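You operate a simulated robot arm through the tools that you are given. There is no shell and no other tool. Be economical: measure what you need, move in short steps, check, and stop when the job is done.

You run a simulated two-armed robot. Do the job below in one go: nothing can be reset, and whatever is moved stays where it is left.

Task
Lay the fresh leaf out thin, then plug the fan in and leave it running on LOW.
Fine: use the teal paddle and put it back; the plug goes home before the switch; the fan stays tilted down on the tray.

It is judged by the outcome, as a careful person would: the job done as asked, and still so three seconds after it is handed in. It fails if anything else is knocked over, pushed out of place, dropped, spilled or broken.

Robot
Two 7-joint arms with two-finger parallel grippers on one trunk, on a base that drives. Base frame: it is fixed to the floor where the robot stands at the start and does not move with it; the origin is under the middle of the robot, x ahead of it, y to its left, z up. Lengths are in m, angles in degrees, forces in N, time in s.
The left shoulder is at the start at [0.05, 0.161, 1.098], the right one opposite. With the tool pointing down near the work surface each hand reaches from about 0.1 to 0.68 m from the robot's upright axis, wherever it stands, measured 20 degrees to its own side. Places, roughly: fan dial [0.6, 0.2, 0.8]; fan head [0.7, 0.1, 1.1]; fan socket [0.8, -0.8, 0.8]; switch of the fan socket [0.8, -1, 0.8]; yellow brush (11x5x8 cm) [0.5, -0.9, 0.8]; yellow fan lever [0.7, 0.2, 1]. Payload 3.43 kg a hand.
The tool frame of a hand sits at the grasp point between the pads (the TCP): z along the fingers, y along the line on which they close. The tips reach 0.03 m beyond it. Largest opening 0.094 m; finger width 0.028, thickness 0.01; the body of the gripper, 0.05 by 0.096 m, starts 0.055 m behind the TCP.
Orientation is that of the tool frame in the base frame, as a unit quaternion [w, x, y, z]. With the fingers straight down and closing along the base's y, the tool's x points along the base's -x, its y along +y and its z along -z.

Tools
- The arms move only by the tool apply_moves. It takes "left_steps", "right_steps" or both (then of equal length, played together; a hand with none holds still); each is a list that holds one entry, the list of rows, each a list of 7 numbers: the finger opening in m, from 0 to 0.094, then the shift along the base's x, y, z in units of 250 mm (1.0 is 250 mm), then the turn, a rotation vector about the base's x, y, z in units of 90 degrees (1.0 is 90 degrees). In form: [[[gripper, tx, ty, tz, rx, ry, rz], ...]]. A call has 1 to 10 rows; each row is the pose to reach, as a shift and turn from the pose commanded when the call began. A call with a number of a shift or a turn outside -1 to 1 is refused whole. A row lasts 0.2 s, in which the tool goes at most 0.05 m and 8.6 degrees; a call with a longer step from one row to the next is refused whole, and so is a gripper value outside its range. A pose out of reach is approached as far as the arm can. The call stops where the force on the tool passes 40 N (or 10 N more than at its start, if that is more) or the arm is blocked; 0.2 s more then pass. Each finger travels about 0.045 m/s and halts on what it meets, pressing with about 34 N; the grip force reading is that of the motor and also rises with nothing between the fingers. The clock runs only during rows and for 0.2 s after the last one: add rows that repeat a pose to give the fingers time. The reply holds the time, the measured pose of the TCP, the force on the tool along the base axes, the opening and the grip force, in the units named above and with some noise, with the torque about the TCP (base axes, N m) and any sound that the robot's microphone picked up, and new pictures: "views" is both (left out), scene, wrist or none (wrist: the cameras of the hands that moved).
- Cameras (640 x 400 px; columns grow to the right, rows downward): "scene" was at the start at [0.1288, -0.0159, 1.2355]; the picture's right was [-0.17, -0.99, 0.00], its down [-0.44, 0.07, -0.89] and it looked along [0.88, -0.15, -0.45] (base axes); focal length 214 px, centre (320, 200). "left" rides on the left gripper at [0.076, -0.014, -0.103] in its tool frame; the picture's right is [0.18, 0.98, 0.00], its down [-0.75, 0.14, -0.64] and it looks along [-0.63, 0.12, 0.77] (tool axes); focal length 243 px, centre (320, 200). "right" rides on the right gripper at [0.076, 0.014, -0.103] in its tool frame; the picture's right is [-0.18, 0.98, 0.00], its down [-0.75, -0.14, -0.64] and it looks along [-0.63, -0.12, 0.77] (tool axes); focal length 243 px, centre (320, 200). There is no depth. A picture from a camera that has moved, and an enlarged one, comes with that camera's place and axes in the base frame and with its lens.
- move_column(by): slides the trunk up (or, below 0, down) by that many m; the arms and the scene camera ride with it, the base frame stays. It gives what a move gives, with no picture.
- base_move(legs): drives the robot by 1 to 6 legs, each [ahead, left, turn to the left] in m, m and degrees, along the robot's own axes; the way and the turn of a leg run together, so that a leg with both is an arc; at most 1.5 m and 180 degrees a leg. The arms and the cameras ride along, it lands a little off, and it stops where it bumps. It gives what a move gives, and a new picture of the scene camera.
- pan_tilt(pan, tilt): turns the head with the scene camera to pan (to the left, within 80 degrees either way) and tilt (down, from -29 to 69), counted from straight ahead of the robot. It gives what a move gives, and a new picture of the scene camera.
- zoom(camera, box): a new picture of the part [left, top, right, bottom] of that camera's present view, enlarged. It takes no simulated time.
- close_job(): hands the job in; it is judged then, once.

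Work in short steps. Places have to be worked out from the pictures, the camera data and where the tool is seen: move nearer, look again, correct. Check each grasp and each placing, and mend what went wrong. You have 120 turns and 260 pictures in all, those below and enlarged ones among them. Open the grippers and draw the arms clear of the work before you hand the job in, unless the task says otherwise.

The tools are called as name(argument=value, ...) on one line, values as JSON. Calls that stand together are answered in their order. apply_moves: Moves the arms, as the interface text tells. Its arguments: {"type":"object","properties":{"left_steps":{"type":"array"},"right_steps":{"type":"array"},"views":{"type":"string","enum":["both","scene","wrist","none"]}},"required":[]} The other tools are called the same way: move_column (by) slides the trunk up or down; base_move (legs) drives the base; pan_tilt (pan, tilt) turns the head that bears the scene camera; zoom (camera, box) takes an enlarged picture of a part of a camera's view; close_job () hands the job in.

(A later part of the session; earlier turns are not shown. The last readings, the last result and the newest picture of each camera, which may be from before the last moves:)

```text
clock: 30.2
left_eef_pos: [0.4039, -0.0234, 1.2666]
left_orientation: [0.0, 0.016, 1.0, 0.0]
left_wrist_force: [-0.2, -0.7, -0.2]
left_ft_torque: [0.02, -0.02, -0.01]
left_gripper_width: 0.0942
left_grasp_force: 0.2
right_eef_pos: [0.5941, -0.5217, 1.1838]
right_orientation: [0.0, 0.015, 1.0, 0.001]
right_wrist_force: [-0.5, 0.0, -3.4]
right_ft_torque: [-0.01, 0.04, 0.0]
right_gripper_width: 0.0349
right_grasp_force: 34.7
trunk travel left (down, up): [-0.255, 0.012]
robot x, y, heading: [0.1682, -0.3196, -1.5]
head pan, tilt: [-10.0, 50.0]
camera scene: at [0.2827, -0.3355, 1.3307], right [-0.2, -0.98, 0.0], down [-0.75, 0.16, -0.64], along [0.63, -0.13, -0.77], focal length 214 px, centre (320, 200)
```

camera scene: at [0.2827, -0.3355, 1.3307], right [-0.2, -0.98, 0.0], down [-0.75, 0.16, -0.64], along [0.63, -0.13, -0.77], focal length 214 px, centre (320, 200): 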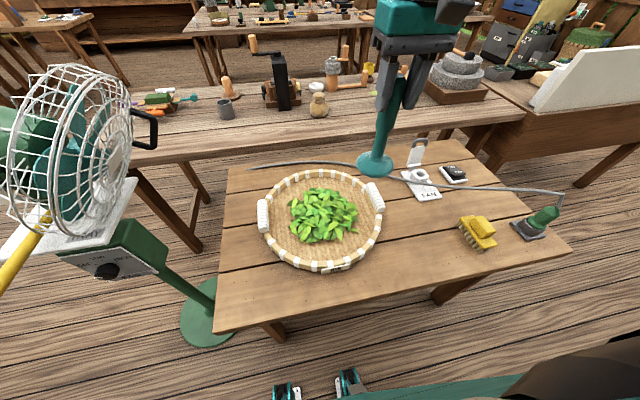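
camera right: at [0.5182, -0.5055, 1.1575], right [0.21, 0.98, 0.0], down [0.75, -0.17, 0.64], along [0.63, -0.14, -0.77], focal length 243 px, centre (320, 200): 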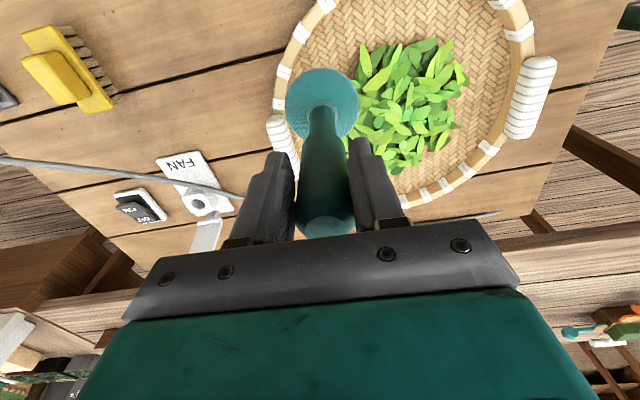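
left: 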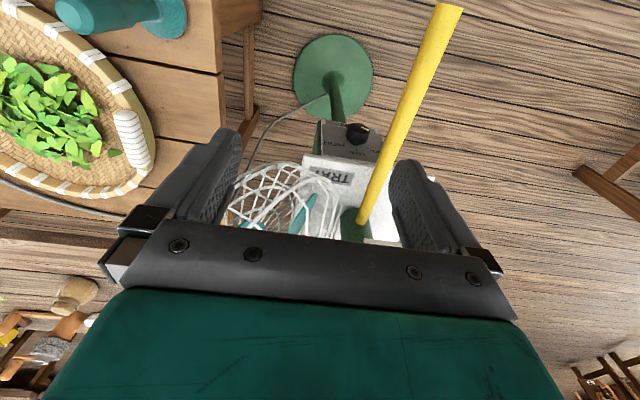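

Tray centre ≈ (0.66,-0.415). Move the paddle above the centre and lower to just above the leaf.

apply_moves(right_steps=[[[0.0, 0.09, 0.15, 0, 0, 0, 0], [0.0, 0.18, 0.3, 0, 0, 0, 0], [0.0, 0.264, 0.43, -0.08, 0, 0, 0], [0.0, 0.264, 0.43, -0.25, 0, 0, 0], [0.0, 0.264, 0.43, -0.42, 0, 0, 0], [0.0, 0.264, 0.43, -0.59, 0, 0, 0], [0.0, 0.264, 0.43, -0.74, 0, 0, 0], [0.0, 0.264, 0.43, -0.84, 0, 0, 0], [0.0, 0.264, 0.43, -0.88, 0, 0, 0]]])

zoom(camera="scene", box=[230, 140, 430, 290])

```text
clock: 32.2
left_eef_pos: [0.4035, -0.0238, 1.2668]
left_orientation: [0.0, 0.015, 1.0, -0.001]
left_wrist_force: [0.0, -0.2, 0.3]
left_ft_torque: [0.0, 0.01, -0.02]
left_gripper_width: 0.094
left_grasp_force: 0.1
right_eef_pos: [0.6106, -0.4842, 1.0154]
right_orientation: [0.0, 0.015, 1.0, 0.002]
right_wrist_force: [0.4, 0.8, -3.3]
right_ft_torque: [-0.01, 0.08, 0.03]
right_gripper_width: 0.0351
right_grasp_force: 33.4
right hand out of reach, approached as far as the arm can: row 2, 3, 4, 5, 6, 7, 8, 9
trunk travel left (down, up): [-0.255, 0.012]
robot x, y, heading: [0.17, -0.3183, -1.5]
head pan, tilt: [-10.0, 50.0]
camera scene: at [0.2826, -0.3353, 1.3307], right [-0.2, -0.98, 0.0], down [-0.75, 0.16, -0.64], along [0.63, -0.13, -0.77], focal length 214 px, centre (320, 200)
camera right: at [0.5343, -0.4676, 1.1189], right [0.21, 0.98, 0.0], down [0.75, -0.17, 0.64], along [0.63, -0.13, -0.77], focal length 243 px, centre (320, 200)
```

scene: 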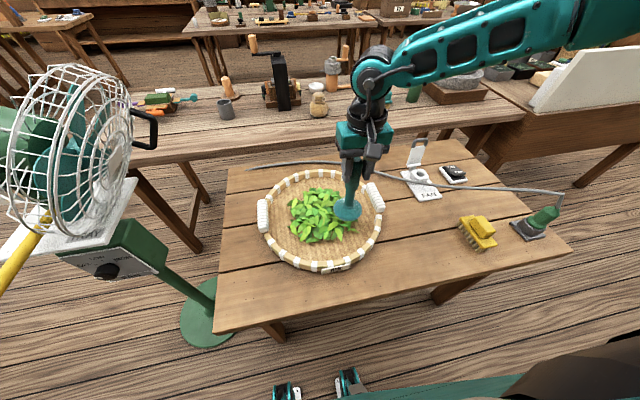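
right: 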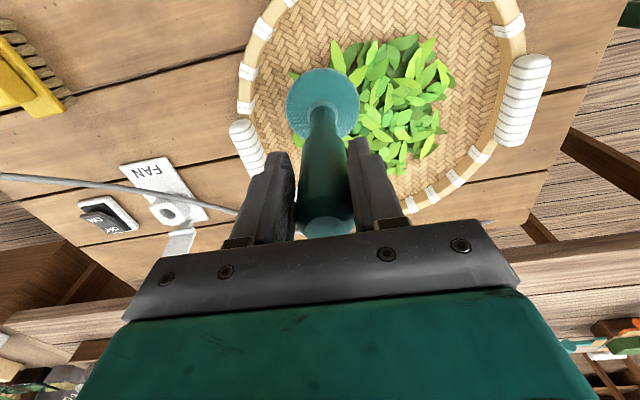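

```text
2.67 times, centred on (330, 215) of scene
camera zoom: at [0.2826, -0.3353, 1.3307], right [-0.2, -0.98, 0.0], down [-0.75, 0.16, -0.64], along [0.63, -0.13, -0.77], focal length 572 px, centre (293, 160)
```

zoom: 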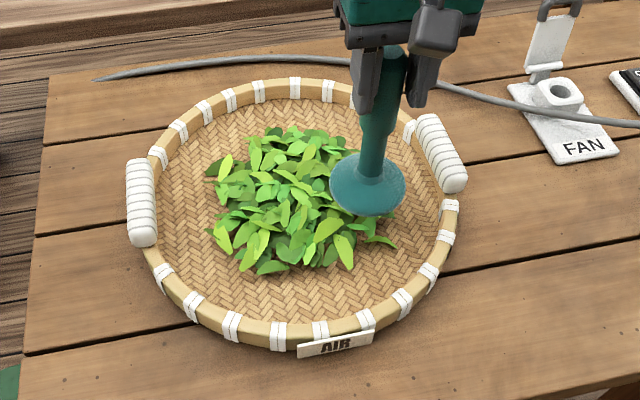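

The right arm can't work so near its centreline. I lift, then back off a little and turn left ~17° so that the tray sits in the right arm's good zone.

apply_moves(right_steps=[[[0.0, 0, 0, 0.12, 0, 0, 0], [0.0, 0, 0, 0.3, 0, 0, 0], [0.0, -0.1, -0.05, 0.4, 0, 0, 0], [0.0, -0.1, -0.05, 0.4, 0, 0, 0]]], views="none")

```text
clock: 33.2
left_eef_pos: [0.4038, -0.0232, 1.2662]
left_orientation: [0.001, 0.015, 1.0, -0.002]
left_wrist_force: [0.2, 0.1, -0.6]
left_ft_torque: [0.0, 0.02, 0.0]
left_gripper_width: 0.0939
left_grasp_force: 0.1
right_eef_pos: [0.5861, -0.4929, 1.1097]
right_orientation: [0.001, 0.016, 1.0, 0.002]
right_wrist_force: [0.4, 0.3, -3.6]
right_ft_torque: [0.01, 0.08, 0.01]
right_gripper_width: 0.0348
right_grasp_force: 33.7
trunk travel left (down, up): [-0.255, 0.012]
robot x, y, heading: [0.1653, -0.3181, -1.7]
head pan, tilt: [-10.0, 50.0]
```

Paddle is clear (bottom ≈0.96). Now the base: back 0.06, then left with a turn.

base_move(legs=[[-0.06, -0.01, 0], [0, 0.07, 18]])

```text
clock: 35.2
left_eef_pos: [0.229, 0.0989, 1.2664]
left_orientation: [0.001, -0.15, 0.989, -0.002]
left_wrist_force: [-0.6, 0.6, -0.4]
left_ft_torque: [-0.05, 0.0, -0.02]
left_gripper_width: 0.0938
left_grasp_force: 0.1
right_eef_pos: [0.5533, -0.2874, 1.1084]
right_orientation: [-0.001, -0.149, 0.989, 0.001]
right_wrist_force: [-0.6, 0.3, -2.9]
right_ft_torque: [-0.03, 0.06, -0.01]
right_gripper_width: 0.0347
right_grasp_force: 34.0
trunk travel left (down, up): [-0.255, 0.012]
robot x, y, heading: [0.1052, -0.2591, 17.1]
head pan, tilt: [-10.0, 50.0]
camera scene: at [0.2149, -0.2353, 1.3307], right [0.12, -0.99, 0.0], down [-0.76, -0.1, -0.64], along [0.64, 0.08, -0.77], focal length 214 px, centre (320, 200)
```

scene: 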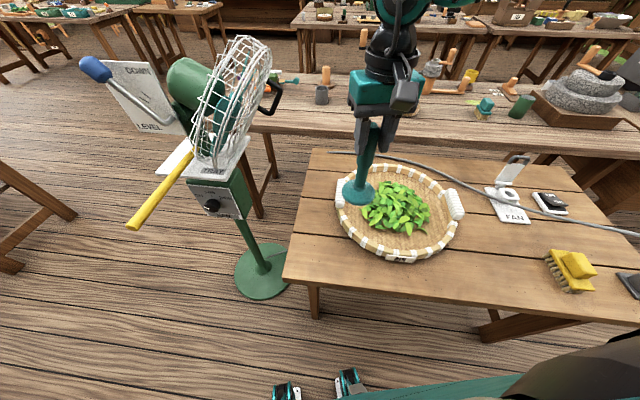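

Now position over the tray centre (≈(0.655,-0.42)) and lower.

apply_moves(right_steps=[[[0.0, 0.1, -0.13, 0, 0, 0, 0], [0.0, 0.2, -0.26, 0, 0, 0, 0], [0.0, 0.3, -0.39, 0, 0, 0, 0], [0.0, 0.4, -0.52, 0, 0, 0, 0], [0.0, 0.4, -0.52, -0.18, 0, 0, 0], [0.0, 0.4, -0.52, -0.36, 0, 0, 0], [0.0, 0.4, -0.52, -0.5, 0, 0, 0], [0.0, 0.4, -0.52, -0.56, 0, 0, 0]]])

zoom(camera="scene", box=[310, 140, 490, 275])

```text
clock: 37.0
left_eef_pos: [0.2292, 0.0981, 1.266]
left_orientation: [0.001, -0.15, 0.989, 0.0]
left_wrist_force: [0.1, -0.1, -0.3]
left_ft_torque: [0.02, -0.01, 0.02]
left_gripper_width: 0.0939
left_grasp_force: 0.0
right_eef_pos: [0.6536, -0.4207, 0.9665]
right_orientation: [0.0, -0.149, 0.989, 0.001]
right_wrist_force: [0.3, 0.8, -3.9]
right_ft_torque: [0.0, 0.05, -0.02]
right_gripper_width: 0.0347
right_grasp_force: 34.1
trunk travel left (down, up): [-0.255, 0.012]
robot x, y, heading: [0.1029, -0.2563, 17.0]
head pan, tilt: [-10.0, 50.0]
camera scene: at [0.2152, -0.2359, 1.3307], right [0.12, -0.99, 0.0], down [-0.76, -0.09, -0.64], along [0.64, 0.08, -0.77], focal length 214 px, centre (320, 200)
camera right: at [0.5764, -0.429, 1.0691], right [-0.11, 0.99, 0.0], down [0.76, 0.09, 0.64], along [0.64, 0.07, -0.77], focal length 243 px, centre (320, 200)
```

scene: 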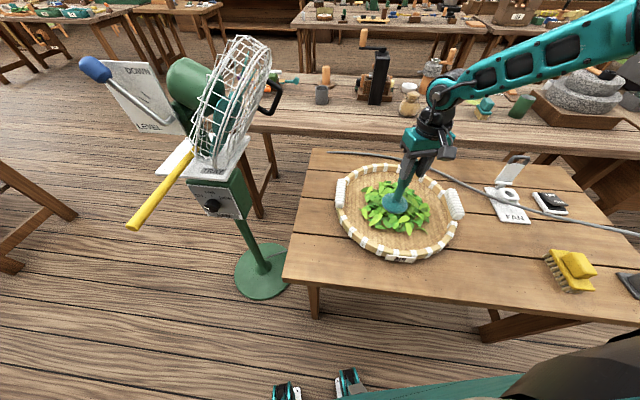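
right: 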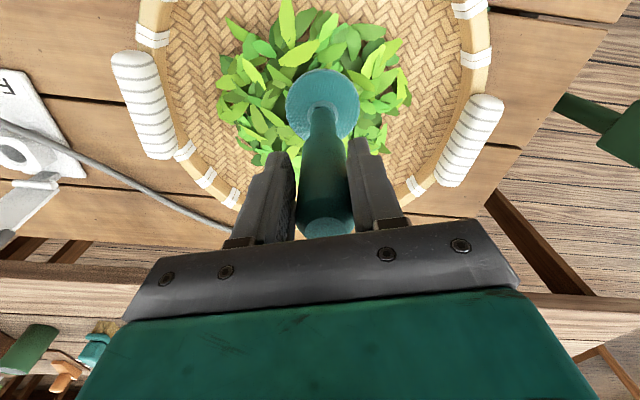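

```text
2.96 times, centred on (400, 208) of scene
camera zoom: at [0.2152, -0.2359, 1.3307], right [0.12, -0.99, 0.0], down [-0.76, -0.09, -0.64], along [0.64, 0.08, -0.77], focal length 636 px, centre (83, 178)
```

zoom: 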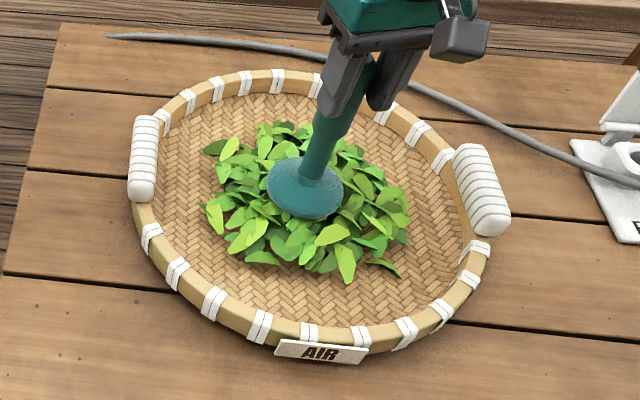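

Full reach here, paddle centred on the heap. Press down gently in small steps.

apply_moves(right_steps=[[[0.0, 0, 0, -0.04, 0, 0, 0], [0.0, 0, 0, -0.08, 0, 0, 0], [0.0, 0, 0, -0.12, 0, 0, 0]]], views="none")

zoom(camera="scene", box=[310, 140, 490, 275])

```text
clock: 37.8
left_eef_pos: [0.2283, 0.0979, 1.2665]
left_orientation: [0.0, -0.149, 0.989, 0.0]
left_wrist_force: [-0.3, 1.3, -0.2]
left_ft_torque: [-0.01, 0.02, -0.01]
left_gripper_width: 0.0941
left_grasp_force: 0.1
right_eef_pos: [0.6553, -0.418, 0.9361]
right_orientation: [0.001, -0.149, 0.989, 0.001]
right_wrist_force: [-0.1, -0.6, -3.4]
right_ft_torque: [-0.02, 0.11, -0.01]
right_gripper_width: 0.0345
right_grasp_force: 34.4
trunk travel left (down, up): [-0.255, 0.012]
robot x, y, heading: [0.1028, -0.2552, 17.3]
head pan, tilt: [-10.0, 50.0]
```

```text
2.96 times, centred on (400, 208) of scene
camera zoom: at [0.2154, -0.2358, 1.3307], right [0.12, -0.99, 0.0], down [-0.76, -0.09, -0.64], along [0.64, 0.08, -0.77], focal length 636 px, centre (83, 178)
```

zoom: 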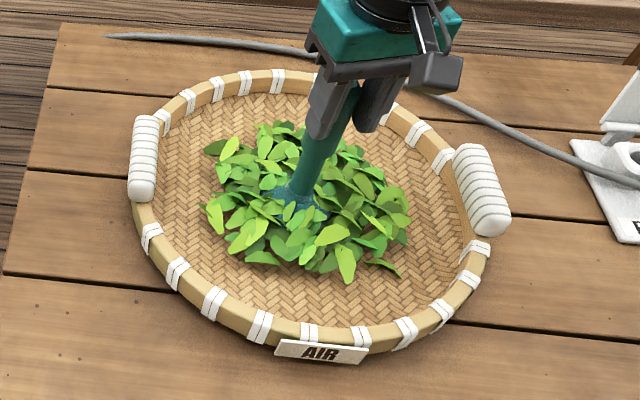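

The paddle sank into the heap without force. Try a first outward stroke (towards +x) and see how the leaf responds.

apply_moves(right_steps=[[[0.0, 0.06, 0, 0, 0, 0, 0], [0.0, 0.12, 0, 0, 0, 0, 0], [0.0, 0.18, 0, 0, 0, 0, 0], [0.0, 0.24, 0, 0, 0, 0, 0], [0.0, 0.3, 0, 0, 0, 0, 0], [0.0, 0.3, 0, 0, 0, 0, 0]]], views="none")

zoom(camera="scene", box=[310, 140, 490, 275])

```text
clock: 39.2
left_eef_pos: [0.2297, 0.0979, 1.2669]
left_orientation: [0.0, -0.149, 0.989, 0.001]
left_wrist_force: [-0.8, 0.2, 1.2]
left_ft_torque: [-0.02, -0.01, 0.01]
left_gripper_width: 0.0939
left_grasp_force: 0.0
right_eef_pos: [0.7075, -0.4273, 0.9519]
right_orientation: [0.001, -0.148, 0.989, 0.001]
right_wrist_force: [0.2, 0.7, -3.6]
right_ft_torque: [-0.05, 0.05, -0.01]
right_gripper_width: 0.0345
right_grasp_force: 33.8
right hand out of reach, approached as far as the arm can: row 3, 4, 5, 6
trunk travel left (down, up): [-0.255, 0.012]
robot x, y, heading: [0.1034, -0.2601, 17.2]
head pan, tilt: [-10.0, 50.0]
```

```text
2.96 times, centred on (400, 208) of scene
camera zoom: at [0.2152, -0.2358, 1.3307], right [0.12, -0.99, 0.0], down [-0.76, -0.09, -0.64], along [0.64, 0.08, -0.77], focal length 636 px, centre (83, 178)
```

zoom: 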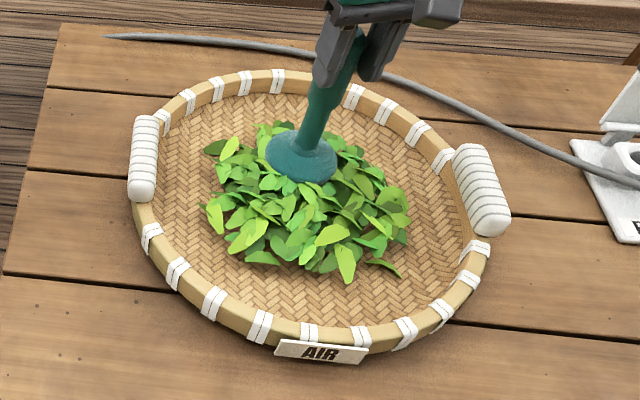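

No visible response yet, and +x ran out of reach (it rose). Go back to the centre and press down until I feel the tray floor.

apply_moves(right_steps=[[[0.0, -0.35, 0.01, 0.0, 0, 0, 0], [0.0, -0.35, 0.01, 0.0, 0, 0, 0]]], views="none")

```text
refused: row 1 steps farther than a row can; nothing moved
```

Smaller steps.

apply_moves(right_steps=[[[0.0, -0.15, 0.0, 0.0, 0, 0, 0], [0.0, -0.3, 0.0, 0.0, 0, 0, 0], [0.0, -0.3, 0.0, -0.02, 0, 0, 0], [0.0, -0.3, 0.0, -0.04, 0, 0, 0], [0.0, -0.3, 0.0, -0.06, 0, 0, 0]]], views="none")

zoom(camera="scene", box=[310, 140, 490, 275])

```text
clock: 40.4
left_eef_pos: [0.2282, 0.0985, 1.2676]
left_orientation: [0.0, -0.149, 0.989, 0.0]
left_wrist_force: [0.4, 0.3, -0.4]
left_ft_torque: [0.0, -0.02, -0.01]
left_gripper_width: 0.0939
left_grasp_force: 0.1
right_eef_pos: [0.633, -0.4267, 0.9353]
right_orientation: [-0.001, -0.148, 0.989, 0.001]
right_wrist_force: [0.3, -0.2, -3.9]
right_ft_torque: [0.03, 0.01, 0.0]
right_gripper_width: 0.0346
right_grasp_force: 34.6
trunk travel left (down, up): [-0.255, 0.012]
robot x, y, heading: [0.1022, -0.2568, 17.2]
head pan, tilt: [-10.0, 50.0]
```

```text
2.96 times, centred on (400, 208) of scene
camera zoom: at [0.2153, -0.2359, 1.3307], right [0.12, -0.99, 0.0], down [-0.76, -0.09, -0.64], along [0.64, 0.08, -0.77], focal length 636 px, centre (83, 178)
```

zoom: 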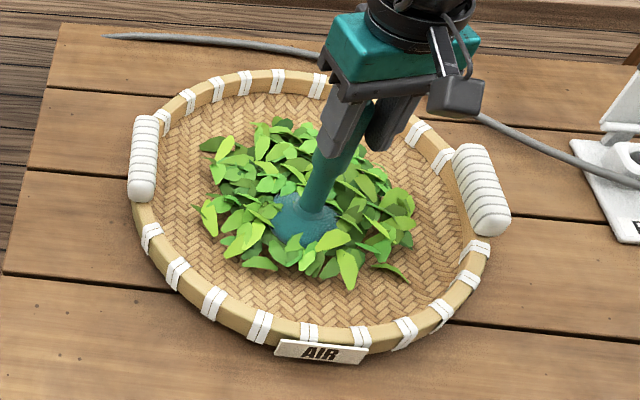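

The heap is beginning to widen: stroking works. I run a loop of strokes through the heap a bit lower.

apply_moves(right_steps=[[[0.0, 0.08, 0.1, -0.02, 0, 0, 0], [0.0, 0.16, -0.04, -0.02, 0, 0, 0], [0.0, 0.08, -0.18, -0.02, 0, 0, 0], [0.0, -0.08, -0.18, -0.02, 0, 0, 0], [0.0, -0.16, -0.04, -0.02, 0, 0, 0], [0.0, -0.1, 0.12, -0.02, 0, 0, 0], [0.0, 0.06, 0.2, -0.02, 0, 0, 0], [0.0, 0.16, 0.08, -0.02, 0, 0, 0], [0.0, 0.12, -0.1, -0.02, 0, 0, 0], [0.0, 0.0, 0.0, -0.02, 0, 0, 0]]], views="none")

zoom(camera="scene", box=[310, 140, 490, 275])

```text
clock: 42.6
left_eef_pos: [0.2289, 0.0987, 1.2665]
left_orientation: [0.0, -0.15, 0.989, 0.0]
left_wrist_force: [0.0, 0.6, 0.3]
left_ft_torque: [-0.03, -0.03, 0.01]
left_gripper_width: 0.0943
left_grasp_force: 0.0
right_eef_pos: [0.6324, -0.426, 0.9277]
right_orientation: [0.001, -0.149, 0.989, 0.001]
right_wrist_force: [0.0, -1.0, -3.9]
right_ft_torque: [-0.01, 0.09, 0.01]
right_gripper_width: 0.0339
right_grasp_force: 33.8
trunk travel left (down, up): [-0.255, 0.012]
robot x, y, heading: [0.0994, -0.2584, 17.2]
head pan, tilt: [-10.0, 50.0]
```

```text
2.96 times, centred on (400, 208) of scene
camera zoom: at [0.2147, -0.2344, 1.3307], right [0.12, -0.99, 0.0], down [-0.76, -0.1, -0.64], along [0.64, 0.08, -0.77], focal length 636 px, centre (83, 178)
```

zoom: 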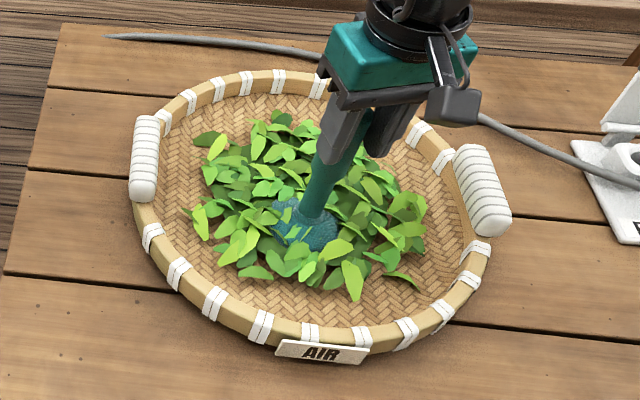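

Good: the leaf is spreading evenly. More loops, larger radius.

apply_moves(right_steps=[[[0.0, 0.08, 0.12, 0, 0, 0, 0], [0.0, 0.2, 0.0, 0, 0, 0, 0], [0.0, 0.14, -0.18, 0, 0, 0, 0], [0.0, 0.0, -0.26, 0, 0, 0, 0], [0.0, -0.14, -0.14, 0, 0, 0, 0], [0.0, -0.2, 0.04, 0, 0, 0, 0], [0.0, -0.1, 0.2, 0, 0, 0, 0], [0.0, 0.06, 0.26, 0, 0, 0, 0], [0.0, 0.18, 0.12, 0, 0, 0, 0], [0.0, 0.06, -0.02, 0, 0, 0, 0]]], views="none")

apply_moves(right_steps=[[[0.0, -0.06, 0.12, 0, 0, 0, 0], [0.0, -0.2, 0.02, 0, 0, 0, 0], [0.0, -0.24, -0.14, 0, 0, 0, 0], [0.0, -0.1, -0.26, 0, 0, 0, 0], [0.0, 0.06, -0.2, 0, 0, 0, 0], [0.0, 0.12, -0.04, 0, 0, 0, 0], [0.0, 0.06, 0.14, 0, 0, 0, 0], [0.0, -0.1, 0.22, 0, 0, 0, 0], [0.0, -0.12, 0.06, 0, 0, 0, 0], [0.0, 0.0, 0.0, 0, 0, 0, 0]]], views="none")

zoom(camera="scene", box=[310, 140, 490, 275])

```text
clock: 44.8
left_eef_pos: [0.2282, 0.0978, 1.2675]
left_orientation: [0.001, -0.15, 0.989, 0.001]
left_wrist_force: [0.0, -0.5, -0.5]
left_ft_torque: [0.02, -0.01, -0.01]
left_gripper_width: 0.0942
left_grasp_force: 0.0
right_eef_pos: [0.648, -0.43, 0.9314]
right_orientation: [0.0, -0.15, 0.989, 0.001]
right_wrist_force: [0.5, -0.3, -3.0]
right_ft_torque: [0.02, 0.04, 0.0]
right_gripper_width: 0.0339
right_grasp_force: 33.9
right hand out of reach, approached as far as the arm can: row 8, 9
trunk travel left (down, up): [-0.255, 0.012]
robot x, y, heading: [0.1003, -0.2541, 17.1]
head pan, tilt: [-10.0, 50.0]
```

```text
clock: 47.0
left_eef_pos: [0.2301, 0.0973, 1.2666]
left_orientation: [0.0, -0.149, 0.989, -0.001]
left_wrist_force: [-0.9, 0.6, -0.1]
left_ft_torque: [0.01, 0.02, -0.02]
left_gripper_width: 0.0943
left_grasp_force: 0.1
right_eef_pos: [0.6506, -0.4309, 0.9304]
right_orientation: [-0.001, -0.15, 0.989, 0.001]
right_wrist_force: [-0.4, 0.0, -2.8]
right_ft_torque: [-0.04, 0.09, 0.02]
right_gripper_width: 0.0335
right_grasp_force: 33.7
trunk travel left (down, up): [-0.255, 0.012]
robot x, y, heading: [0.0991, -0.255, 16.8]
head pan, tilt: [-10.0, 50.0]
```

```text
2.96 times, centred on (400, 208) of scene
camera zoom: at [0.2158, -0.2355, 1.3306], right [0.12, -0.99, 0.0], down [-0.76, -0.1, -0.64], along [0.64, 0.08, -0.77], focal length 636 px, centre (83, 178)
```

zoom: 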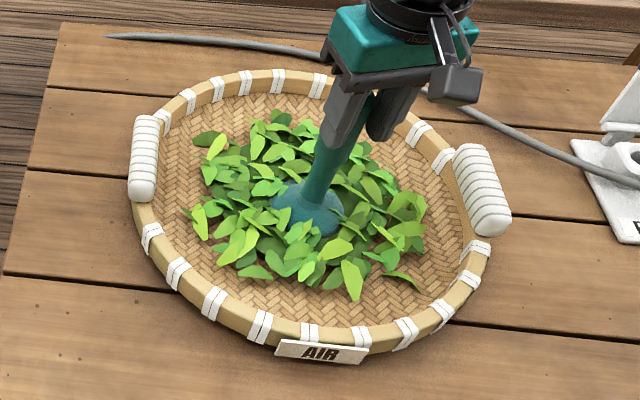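

No further spread in those loops; the layer got thinner than the paddle's height. Press lower until contact.

apply_moves(right_steps=[[[0.0, -0.04, 0.03, -0.03, 0, 0, 0], [0.0, -0.06, 0.03, -0.05, 0, 0, 0], [0.0, -0.06, 0.03, -0.07, 0, 0, 0], [0.0, -0.06, 0.03, -0.09, 0, 0, 0]]], views="none")

zoom(camera="scene", box=[310, 140, 490, 275])

```text
clock: 47.9
left_eef_pos: [0.2268, 0.0973, 1.2679]
left_orientation: [0.001, -0.149, 0.989, -0.001]
left_wrist_force: [0.3, 0.2, 0.0]
left_ft_torque: [0.01, 0.01, 0.02]
left_gripper_width: 0.0943
left_grasp_force: 0.0
right_eef_pos: [0.6387, -0.4221, 0.9199]
right_orientation: [0.006, -0.148, 0.989, 0.001]
right_wrist_force: [-7.7, -3.9, 24.1]
right_ft_torque: [-0.24, 0.32, 0.02]
right_gripper_width: 0.0334
right_grasp_force: 34.6
trunk travel left (down, up): [-0.255, 0.012]
robot x, y, heading: [0.1043, -0.2574, 16.7]
head pan, tilt: [-10.0, 50.0]
stopped in row 4 (right hand): the force on the tool passed its limit at 47 N (the readings are from after the stop); the commanded pose is now the measured one
```

```text
2.96 times, centred on (400, 208) of scene
camera zoom: at [0.2125, -0.2359, 1.3312], right [0.12, -0.99, 0.0], down [-0.76, -0.09, -0.64], along [0.64, 0.08, -0.76], focal length 636 px, centre (83, 178)
```

zoom: 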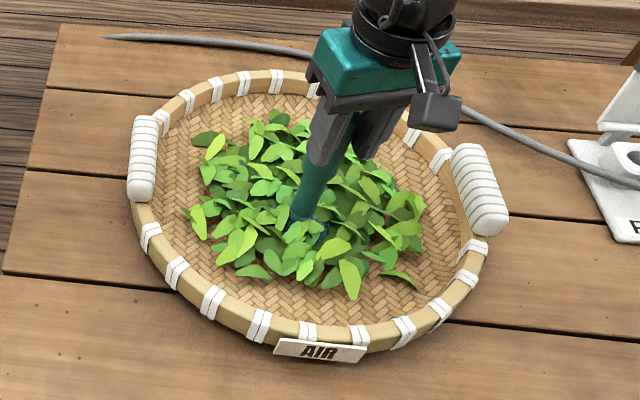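

Floor felt at TCP ≈0.920. Raise 4 mm and stroke in loops at that height.

apply_moves(right_steps=[[[0.0, 0.0, 0.0, 0.018, 0, 0, 0], [0.0, 0.06, 0.14, 0.018, 0, 0, 0], [0.0, 0.16, 0.0, 0.018, 0, 0, 0], [0.0, 0.1, -0.17, 0.018, 0, 0, 0], [0.0, -0.06, -0.22, 0.018, 0, 0, 0], [0.0, -0.18, -0.1, 0.018, 0, 0, 0], [0.0, -0.18, 0.08, 0.018, 0, 0, 0], [0.0, -0.04, 0.2, 0.018, 0, 0, 0], [0.0, 0.08, 0.08, 0.018, 0, 0, 0], [0.0, 0.0, -0.04, 0.018, 0, 0, 0]]], views="none")

zoom(camera="scene", box=[310, 140, 490, 275])

```text
clock: 50.1
left_eef_pos: [0.2286, 0.0973, 1.2674]
left_orientation: [0.0, -0.149, 0.989, 0.0]
left_wrist_force: [0.1, -0.5, -0.2]
left_ft_torque: [0.03, 0.02, -0.04]
left_gripper_width: 0.0941
left_grasp_force: 0.2
right_eef_pos: [0.6396, -0.4325, 0.92]
right_orientation: [0.005, -0.148, 0.989, 0.001]
right_wrist_force: [-1.1, -0.3, -3.7]
right_ft_torque: [-0.02, 0.03, 0.0]
right_gripper_width: 0.0325
right_grasp_force: 33.9
trunk travel left (down, up): [-0.255, 0.012]
robot x, y, heading: [0.1011, -0.2546, 17.2]
head pan, tilt: [-10.0, 50.0]
```

```text
2.96 times, centred on (400, 208) of scene
camera zoom: at [0.2144, -0.2367, 1.3308], right [0.12, -0.99, 0.0], down [-0.76, -0.09, -0.64], along [0.64, 0.08, -0.77], focal length 636 px, centre (83, 178)
```

zoom: 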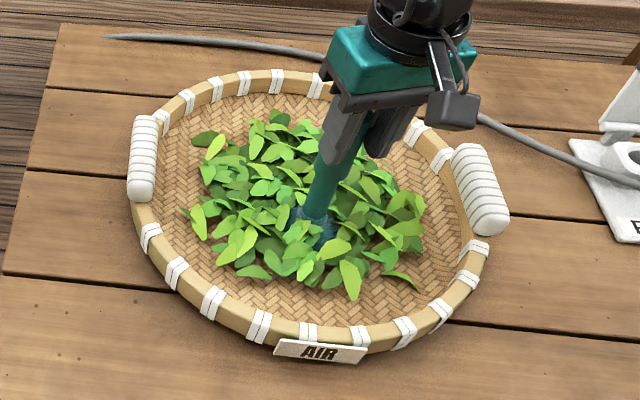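

The part beyond the paddle's path (far side) hasn't been touched; I need a bit more reach. Lift the paddle clear first.

apply_moves(right_steps=[[[0.0, 0.0, 0.0, 0.12, 0, 0, 0], [0.0, -0.05, 0.0, 0.3, 0, 0, 0], [0.0, -0.2, 0.0, 0.42, 0, 0, 0], [0.0, -0.2, 0.0, 0.42, 0, 0, 0]]], views="wrist")

zoom(camera="scene", box=[310, 140, 490, 275])

```text
clock: 51.1
left_eef_pos: [0.2303, 0.0983, 1.267]
left_orientation: [0.0, -0.148, 0.989, 0.0]
left_wrist_force: [0.6, 0.5, 0.1]
left_ft_torque: [0.02, -0.02, 0.0]
left_gripper_width: 0.0941
left_grasp_force: 0.0
right_eef_pos: [0.5854, -0.4337, 1.0241]
right_orientation: [0.004, -0.148, 0.989, 0.002]
right_wrist_force: [0.0, -0.3, -4.3]
right_ft_torque: [-0.02, 0.01, -0.01]
right_gripper_width: 0.0327
right_grasp_force: 33.7
trunk travel left (down, up): [-0.255, 0.012]
robot x, y, heading: [0.1028, -0.2571, 17.0]
head pan, tilt: [-10.0, 50.0]
camera right: at [0.5076, -0.4426, 1.1272], right [-0.11, 0.99, 0.0], down [0.76, 0.08, 0.65], along [0.64, 0.07, -0.76], focal length 243 px, centre (320, 200)
```

right: 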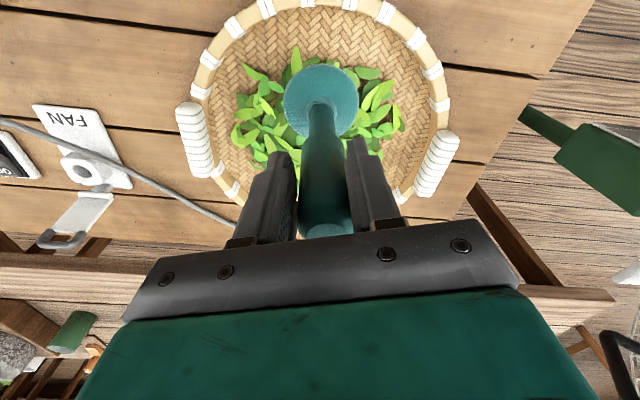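

```text
2.96 times, centred on (400, 208) of scene
camera zoom: at [0.2157, -0.2359, 1.3306], right [0.12, -0.99, 0.0], down [-0.76, -0.09, -0.64], along [0.64, 0.08, -0.77], focal length 636 px, centre (83, 178)
```

zoom: 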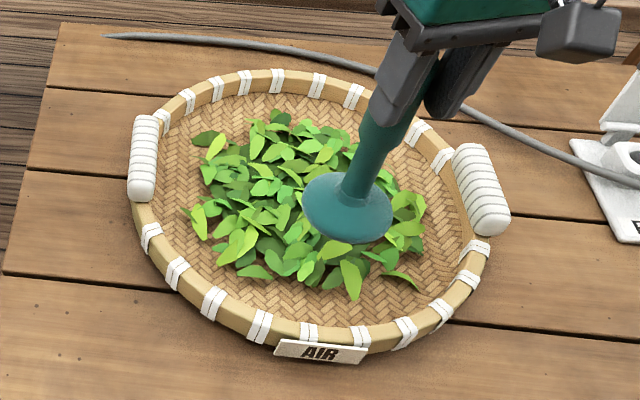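

Layer is spreading; paddle still firmly held. Now shift the base slightly ahead-left with a small turn.

base_move(legs=[[0.05, 0.02, 5]])

```text
clock: 52.1
left_eef_pos: [0.2395, 0.1454, 1.2661]
left_orientation: [-0.001, -0.192, 0.981, 0.0]
left_wrist_force: [0.1, 1.0, -0.5]
left_ft_torque: [-0.03, 0.02, -0.01]
left_gripper_width: 0.0938
left_grasp_force: 0.0
right_eef_pos: [0.6408, -0.354, 1.0238]
right_orientation: [0.004, -0.192, 0.981, 0.001]
right_wrist_force: [-0.6, 0.9, -3.5]
right_ft_torque: [-0.06, 0.02, -0.03]
right_gripper_width: 0.0326
right_grasp_force: 34.0
trunk travel left (down, up): [-0.255, 0.012]
robot x, y, heading: [0.1404, -0.2213, 21.8]
head pan, tilt: [-10.0, 50.0]
camera scene: at [0.2544, -0.1885, 1.3305], right [0.21, -0.98, 0.0], down [-0.75, -0.16, -0.64], along [0.63, 0.13, -0.77], focal length 214 px, centre (320, 200)
```

scene: 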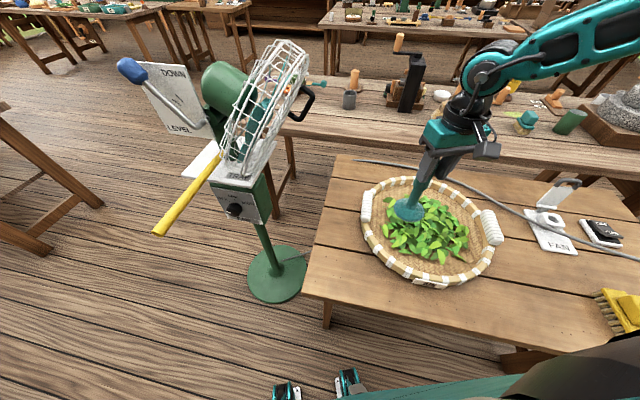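

Tray centre still ≈(0.655,-0.425). Lower in the centre to 4 mm off the floor, then radial strokes: far side first.

apply_moves(right_steps=[[[0.0, 0.04, -0.16, 0, 0, 0, 0], [0.0, 0.06, -0.28, -0.08, 0, 0, 0], [0.0, 0.06, -0.28, -0.26, 0, 0, 0], [0.0, 0.06, -0.28, -0.4, 0, 0, 0], [0.0, 0.18, -0.28, -0.4, 0, 0, 0], [0.0, 0.3, -0.28, -0.4, 0, 0, 0], [0.0, 0.38, -0.28, -0.4, 0, 0, 0], [0.0, 0.38, -0.28, -0.4, 0, 0, 0]]], views="none")

zoom(camera="scene", box=[340, 155, 530, 297])

```text
clock: 53.9
left_eef_pos: [0.2389, 0.1427, 1.2659]
left_orientation: [0.0, -0.192, 0.981, 0.0]
left_wrist_force: [0.5, 1.3, 0.2]
left_ft_torque: [0.04, -0.01, 0.02]
left_gripper_width: 0.0937
left_grasp_force: 0.0
right_eef_pos: [0.7347, -0.4239, 0.9238]
right_orientation: [0.005, -0.192, 0.981, 0.002]
right_wrist_force: [0.2, -0.2, -2.7]
right_ft_torque: [-0.02, 0.02, 0.03]
right_gripper_width: 0.0327
right_grasp_force: 34.1
trunk travel left (down, up): [-0.255, 0.012]
robot x, y, heading: [0.1436, -0.2231, 21.9]
head pan, tilt: [-10.0, 50.0]
```

```text
2.82 times, centred on (435, 226) of scene
camera zoom: at [0.2535, -0.1903, 1.3307], right [0.21, -0.98, 0.0], down [-0.75, -0.16, -0.64], along [0.63, 0.14, -0.77], focal length 604 px, centre (-4, 127)
```

zoom: 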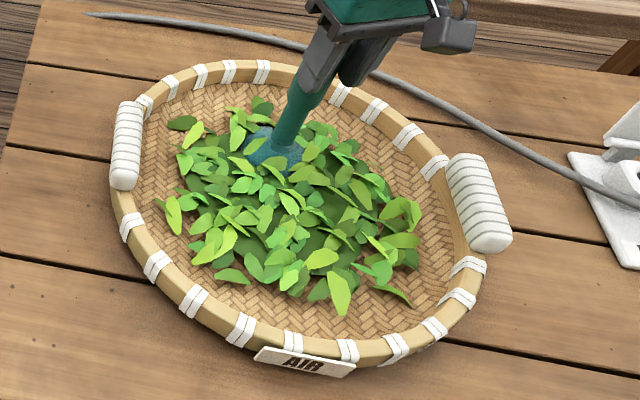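

Yes: strokes towards a fresh sector spread it further. Next strokes left and right.

apply_moves(right_steps=[[[0.0, -0.16, 0, 0, 0, 0, 0], [0.0, -0.32, 0, 0, 0, 0, 0], [0.0, -0.31, 0.16, 0, 0, 0, 0], [0.0, -0.3, 0.3, 0, 0, 0, 0], [0.0, -0.31, 0.14, 0, 0, 0, 0], [0.0, -0.32, -0.02, 0, 0, 0, 0], [0.0, -0.33, -0.18, 0, 0, 0, 0], [0.0, -0.34, -0.32, 0, 0, 0, 0], [0.0, -0.33, -0.16, 0, 0, 0, 0], [0.0, -0.32, 0, 0, 0, 0, 0]]], views="none")

apply_moves(right_steps=[[[0.0, -0.16, 0, 0, 0, 0, 0], [0.0, -0.3, 0, 0, 0, 0, 0], [0.0, -0.16, 0, 0, 0, 0, 0], [0.0, 0.0, 0, 0, 0, 0, 0], [0.0, 0.13, 0.13, 0, 0, 0, 0], [0.0, 0.22, 0.22, 0, 0, 0, 0], [0.0, 0.1, 0.1, 0, 0, 0, 0], [0.0, 0, 0, 0, 0, 0, 0], [0.0, -0.13, 0.13, 0, 0, 0, 0], [0.0, -0.22, 0.22, 0, 0, 0, 0]]], views="none")

zoom(camera="scene", box=[340, 155, 530, 297])

```text
clock: 56.1
left_eef_pos: [0.2387, 0.1431, 1.2668]
left_orientation: [0.0, -0.193, 0.981, 0.0]
left_wrist_force: [0.2, 0.4, 0.1]
left_ft_torque: [0.02, -0.01, 0.0]
left_gripper_width: 0.0945
left_grasp_force: 0.1
right_eef_pos: [0.6517, -0.4254, 0.9233]
right_orientation: [0.004, -0.192, 0.981, 0.002]
right_wrist_force: [1.1, 0.2, -3.8]
right_ft_torque: [-0.02, 0.04, 0.0]
right_gripper_width: 0.0324
right_grasp_force: 34.1
trunk travel left (down, up): [-0.255, 0.012]
robot x, y, heading: [0.1421, -0.2223, 22.3]
head pan, tilt: [-10.0, 50.0]
```

```text
clock: 58.3
left_eef_pos: [0.2389, 0.1436, 1.2669]
left_orientation: [0.0, -0.192, 0.981, 0.0]
left_wrist_force: [-0.8, 0.6, 0.3]
left_ft_torque: [-0.05, 0.0, 0.02]
left_gripper_width: 0.0941
left_grasp_force: 0.0
right_eef_pos: [0.5959, -0.3685, 0.9242]
right_orientation: [0.005, -0.191, 0.982, 0.002]
right_wrist_force: [0.4, -0.8, -3.2]
right_ft_torque: [-0.05, 0.05, 0.01]
right_gripper_width: 0.0321
right_grasp_force: 34.4
trunk travel left (down, up): [-0.255, 0.012]
robot x, y, heading: [0.1391, -0.2188, 22.1]
head pan, tilt: [-10.0, 50.0]
```

```text
2.82 times, centred on (435, 226) of scene
camera zoom: at [0.2535, -0.1902, 1.3307], right [0.21, -0.98, 0.0], down [-0.75, -0.16, -0.64], along [0.63, 0.13, -0.77], focal length 604 px, centre (-4, 127)
```

zoom: 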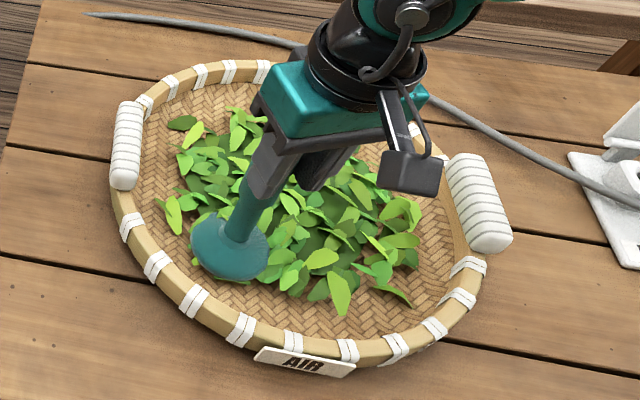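

Continue with the remaining diagonals, then lift for a look.

apply_moves(right_steps=[[[0.0, 0.1, -0.1, 0, 0, 0, 0], [0.0, 0.22, -0.22, 0, 0, 0, 0], [0.0, 0.34, -0.34, 0, 0, 0, 0], [0.0, 0.44, -0.44, 0, 0, 0, 0], [0.0, 0.33, -0.33, 0, 0, 0, 0], [0.0, 0.22, -0.22, 0, 0, 0, 0], [0.0, 0.1, -0.34, 0, 0, 0, 0], [0.0, 0.02, -0.44, 0, 0, 0, 0], [0.0, 0.12, -0.33, 0, 0, 0, 0], [0.0, 0.22, -0.22, 0, 0, 0, 0]]], views="none")

apply_moves(right_steps=[[[0.0, 0, 0, 0.16, 0, 0, 0], [0.0, 0, 0, 0.34, 0, 0, 0], [0.0, -0.15, 0, 0.45, 0, 0, 0], [0.0, -0.34, 0, 0.45, 0, 0, 0]]], views="none")

zoom(camera="scene", box=[340, 155, 530, 297])

```text
clock: 60.5
left_eef_pos: [0.2393, 0.1443, 1.2661]
left_orientation: [0.0, -0.193, 0.981, -0.001]
left_wrist_force: [0.1, 0.0, -0.1]
left_ft_torque: [0.03, -0.03, -0.02]
left_gripper_width: 0.0938
left_grasp_force: 0.1
right_eef_pos: [0.6537, -0.4279, 0.9237]
right_orientation: [0.004, -0.191, 0.982, 0.002]
right_wrist_force: [-0.4, 0.3, -2.4]
right_ft_torque: [-0.03, 0.05, 0.03]
right_gripper_width: 0.0321
right_grasp_force: 34.0
trunk travel left (down, up): [-0.255, 0.012]
robot x, y, heading: [0.1447, -0.2197, 22.0]
head pan, tilt: [-10.0, 50.0]
```

```text
clock: 61.5
left_eef_pos: [0.238, 0.1421, 1.2676]
left_orientation: [0.0, -0.193, 0.981, 0.001]
left_wrist_force: [-0.1, -0.2, -0.4]
left_ft_torque: [-0.02, -0.02, 0.03]
left_gripper_width: 0.094
left_grasp_force: 0.1
right_eef_pos: [0.5687, -0.426, 1.0355]
right_orientation: [0.004, -0.191, 0.982, 0.003]
right_wrist_force: [0.1, -0.7, -3.4]
right_ft_torque: [-0.02, 0.06, -0.03]
right_gripper_width: 0.0319
right_grasp_force: 34.1
trunk travel left (down, up): [-0.255, 0.012]
robot x, y, heading: [0.143, -0.2204, 22.0]
head pan, tilt: [-10.0, 50.0]
```

```text
2.82 times, centred on (435, 226) of scene
camera zoom: at [0.2531, -0.1907, 1.3308], right [0.21, -0.98, 0.0], down [-0.75, -0.16, -0.64], along [0.63, 0.14, -0.77], focal length 604 px, centre (-4, 127)
```

zoom: 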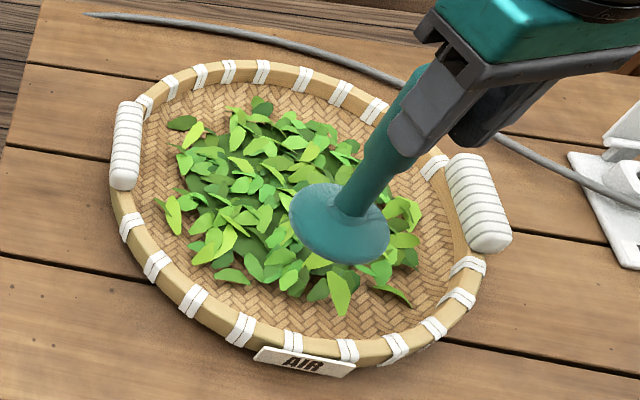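

The extent hasn't changed since the first loop, so it may be fully spread; I check thickness with the wrist camera at a low slant.

apply_moves(right_steps=[[[0.0, -0.16, 0, 0, 0, 0, 0], [0.0, -0.32, 0.0, 0, 0, 0, 0], [0.0, -0.45, 0.0, -0.1, 0, -0.06, 0], [0.0, -0.5, 0.0, -0.2, 0, -0.12, 0], [0.0, -0.5, 0.0, -0.2, 0, -0.2, 0], [0.0, -0.5, 0.0, -0.2, 0, -0.2, 0]]], views="both")

zoom(camera="scene", box=[350, 165, 520, 292])

```text
clock: 62.9
left_eef_pos: [0.2395, 0.1439, 1.2668]
left_orientation: [0.0, -0.192, 0.981, -0.001]
left_wrist_force: [-1.1, -0.5, -0.3]
left_ft_torque: [0.05, 0.04, 0.0]
left_gripper_width: 0.0939
left_grasp_force: 0.1
right_eef_pos: [0.5308, -0.4388, 0.9445]
right_orientation: [0.159, -0.189, 0.969, -0.028]
right_wrist_force: [-0.3, -0.3, -2.9]
right_ft_torque: [-0.05, 0.16, 0.0]
right_gripper_width: 0.0293
right_grasp_force: 33.8
right hand out of reach, approached as far as the arm can: row 2, 3, 4, 5, 6
trunk travel left (down, up): [-0.255, 0.012]
robot x, y, heading: [0.1396, -0.2208, 22.2]
head pan, tilt: [-10.0, 50.0]
camera scene: at [0.2537, -0.1904, 1.3307], right [0.21, -0.98, 0.0], down [-0.75, -0.16, -0.64], along [0.63, 0.14, -0.77], focal length 214 px, centre (320, 200)
camera right: at [0.427, -0.4544, 1.0187], right [-0.19, 0.98, -0.06], down [0.51, 0.15, 0.85], along [0.84, 0.13, -0.53], focal length 243 px, centre (320, 200)
```

scene: 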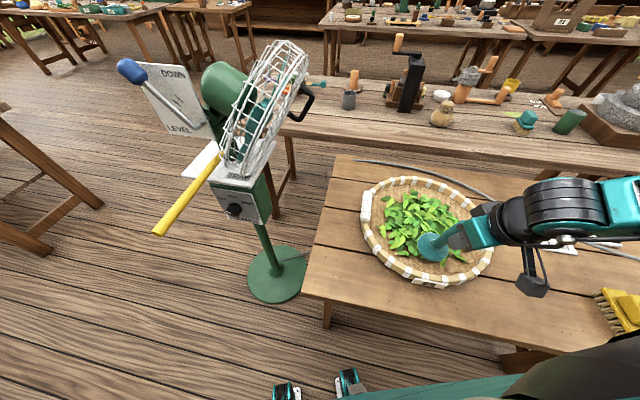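
right: 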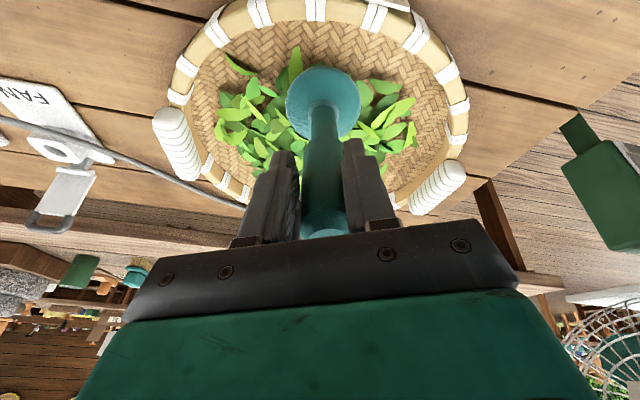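

```text
3.15 times, centred on (435, 228) of scene
camera zoom: at [0.2537, -0.1904, 1.3307], right [0.21, -0.98, 0.0], down [-0.75, -0.16, -0.64], along [0.63, 0.14, -0.77], focal length 676 px, centre (-42, 110)
```

zoom: 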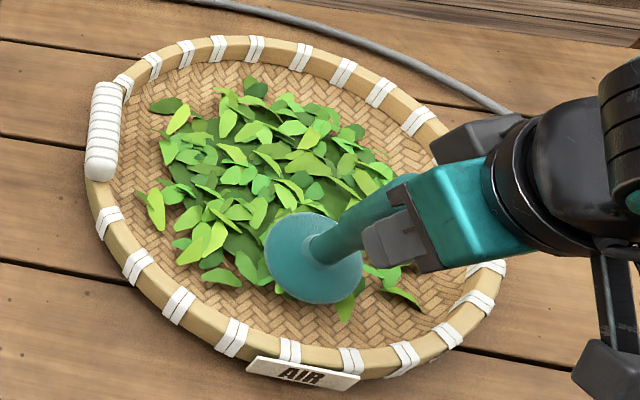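

The leaf lies flat in a thin layer that no longer changes with any stroke. I straighten and raise the paddle, then have an unobstructed look.

apply_moves(right_steps=[[[0.0, 0, 0, 0.15, 0, 0.05, 0], [0.0, 0, 0, 0.3, 0, 0.1, 0], [0.0, -0.05, 0.0, 0.4, 0, 0.16, 0], [0.0, -0.05, 0, 0.45, 0, 0.2, 0], [0.0, -0.05, -0.1, 0.5, 0, 0.2, 0], [0.0, -0.05, -0.25, 0.5, 0, 0.2, 0], [0.0, -0.05, -0.25, 0.5, 0, 0.2, 0]]], views="wrist")

zoom(camera="scene", box=[350, 165, 520, 292])

```text
clock: 64.5
left_eef_pos: [0.2389, 0.1449, 1.2663]
left_orientation: [0.0, -0.193, 0.981, -0.001]
left_wrist_force: [0.0, -0.3, 0.1]
left_ft_torque: [0.01, 0.02, 0.0]
left_gripper_width: 0.0942
left_grasp_force: 0.1
right_eef_pos: [0.5151, -0.5013, 1.0767]
right_orientation: [0.005, -0.191, 0.981, 0.001]
right_wrist_force: [-1.0, -0.4, 0.3]
right_ft_torque: [0.01, -0.01, 0.02]
right_gripper_width: 0.0
right_grasp_force: 33.2
right hand out of reach, approached as far as the arm can: row 1
trunk travel left (down, up): [-0.255, 0.012]
robot x, y, heading: [0.1404, -0.2192, 22.0]
head pan, tilt: [-10.0, 50.0]
camera right: at [0.4384, -0.5166, 1.1798], right [-0.2, 0.98, 0.0], down [0.75, 0.15, 0.65], along [0.64, 0.13, -0.76], focal length 243 px, centre (320, 200)
```

right: 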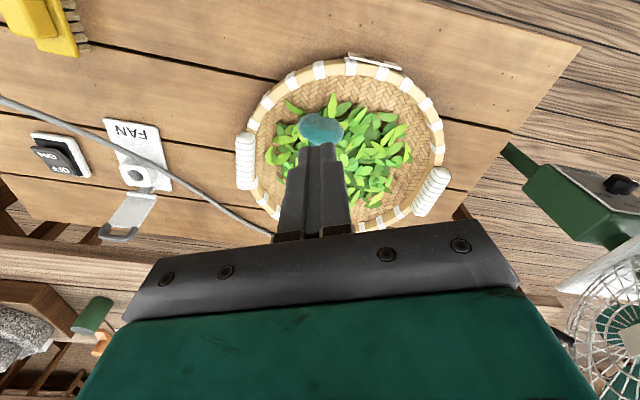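

```text
3.15 times, centred on (435, 228) of scene
camera zoom: at [0.2534, -0.1899, 1.3307], right [0.21, -0.98, 0.0], down [-0.75, -0.16, -0.64], along [0.63, 0.13, -0.77], focal length 676 px, centre (-42, 110)
```

zoom: 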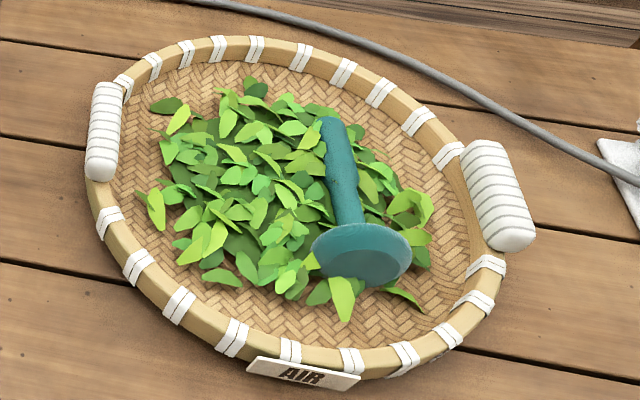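

The paddle slid out of the grip (the handle tapers towards its top, I had held it too high) and lies on its side in the tray; nothing else moved. I open, turn the hand to suit the lying handle and look from above.

apply_moves(right_steps=[[[0.05, 0.1, 0.03, -0.02, 0, 0, -0.07], [0.08, 0.2, 0.07, -0.06, 0, 0, -0.14], [0.094, 0.3, 0.1, -0.1, 0, 0, -0.21], [0.094, 0.4, 0.136, -0.15, 0, 0, -0.27], [0.094, 0.42, 0.136, -0.2, 0, 0, -0.27], [0.094, 0.42, 0.136, -0.2, 0, 0, -0.27]]], views="both")

zoom(camera="right", box=[200, 30, 460, 192])

```text
clock: 65.9
left_eef_pos: [0.2377, 0.1443, 1.267]
left_orientation: [0.0, -0.193, 0.981, 0.001]
left_wrist_force: [0.0, 0.2, 0.0]
left_ft_torque: [0.0, 0.0, 0.0]
left_gripper_width: 0.0941
left_grasp_force: 0.0
right_eef_pos: [0.6197, -0.4659, 1.0276]
right_orientation: [0.006, 0.02, 1.0, 0.001]
right_wrist_force: [0.1, -0.3, 0.0]
right_ft_torque: [0.02, 0.0, -0.03]
right_gripper_width: 0.0942
right_grasp_force: 0.0
trunk travel left (down, up): [-0.255, 0.012]
robot x, y, heading: [0.1423, -0.2188, 22.1]
head pan, tilt: [-10.0, 50.0]
camera scene: at [0.2534, -0.1902, 1.3307], right [0.21, -0.98, 0.0], down [-0.75, -0.16, -0.64], along [0.63, 0.13, -0.77], focal length 214 px, centre (320, 200)
camera right: at [0.5441, -0.4489, 1.1289], right [0.22, 0.97, 0.0], down [0.74, -0.17, 0.65], along [0.63, -0.14, -0.76], focal length 243 px, centre (320, 200)
```

scene: 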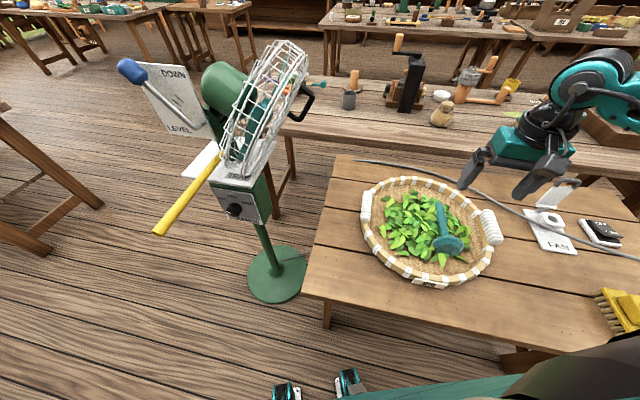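
right: 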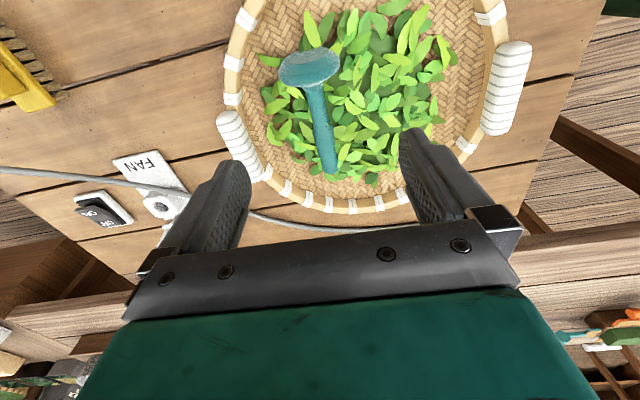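

```text
2.46 times, centred on (330, 111) of right
camera zoom: at [0.5441, -0.4489, 1.1289], right [0.22, 0.97, 0.0], down [0.74, -0.17, 0.65], along [0.63, -0.14, -0.76], focal length 597 px, centre (295, 419)
```

zoom: 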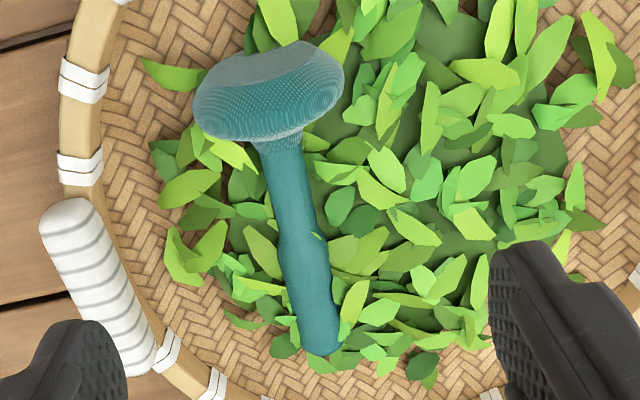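

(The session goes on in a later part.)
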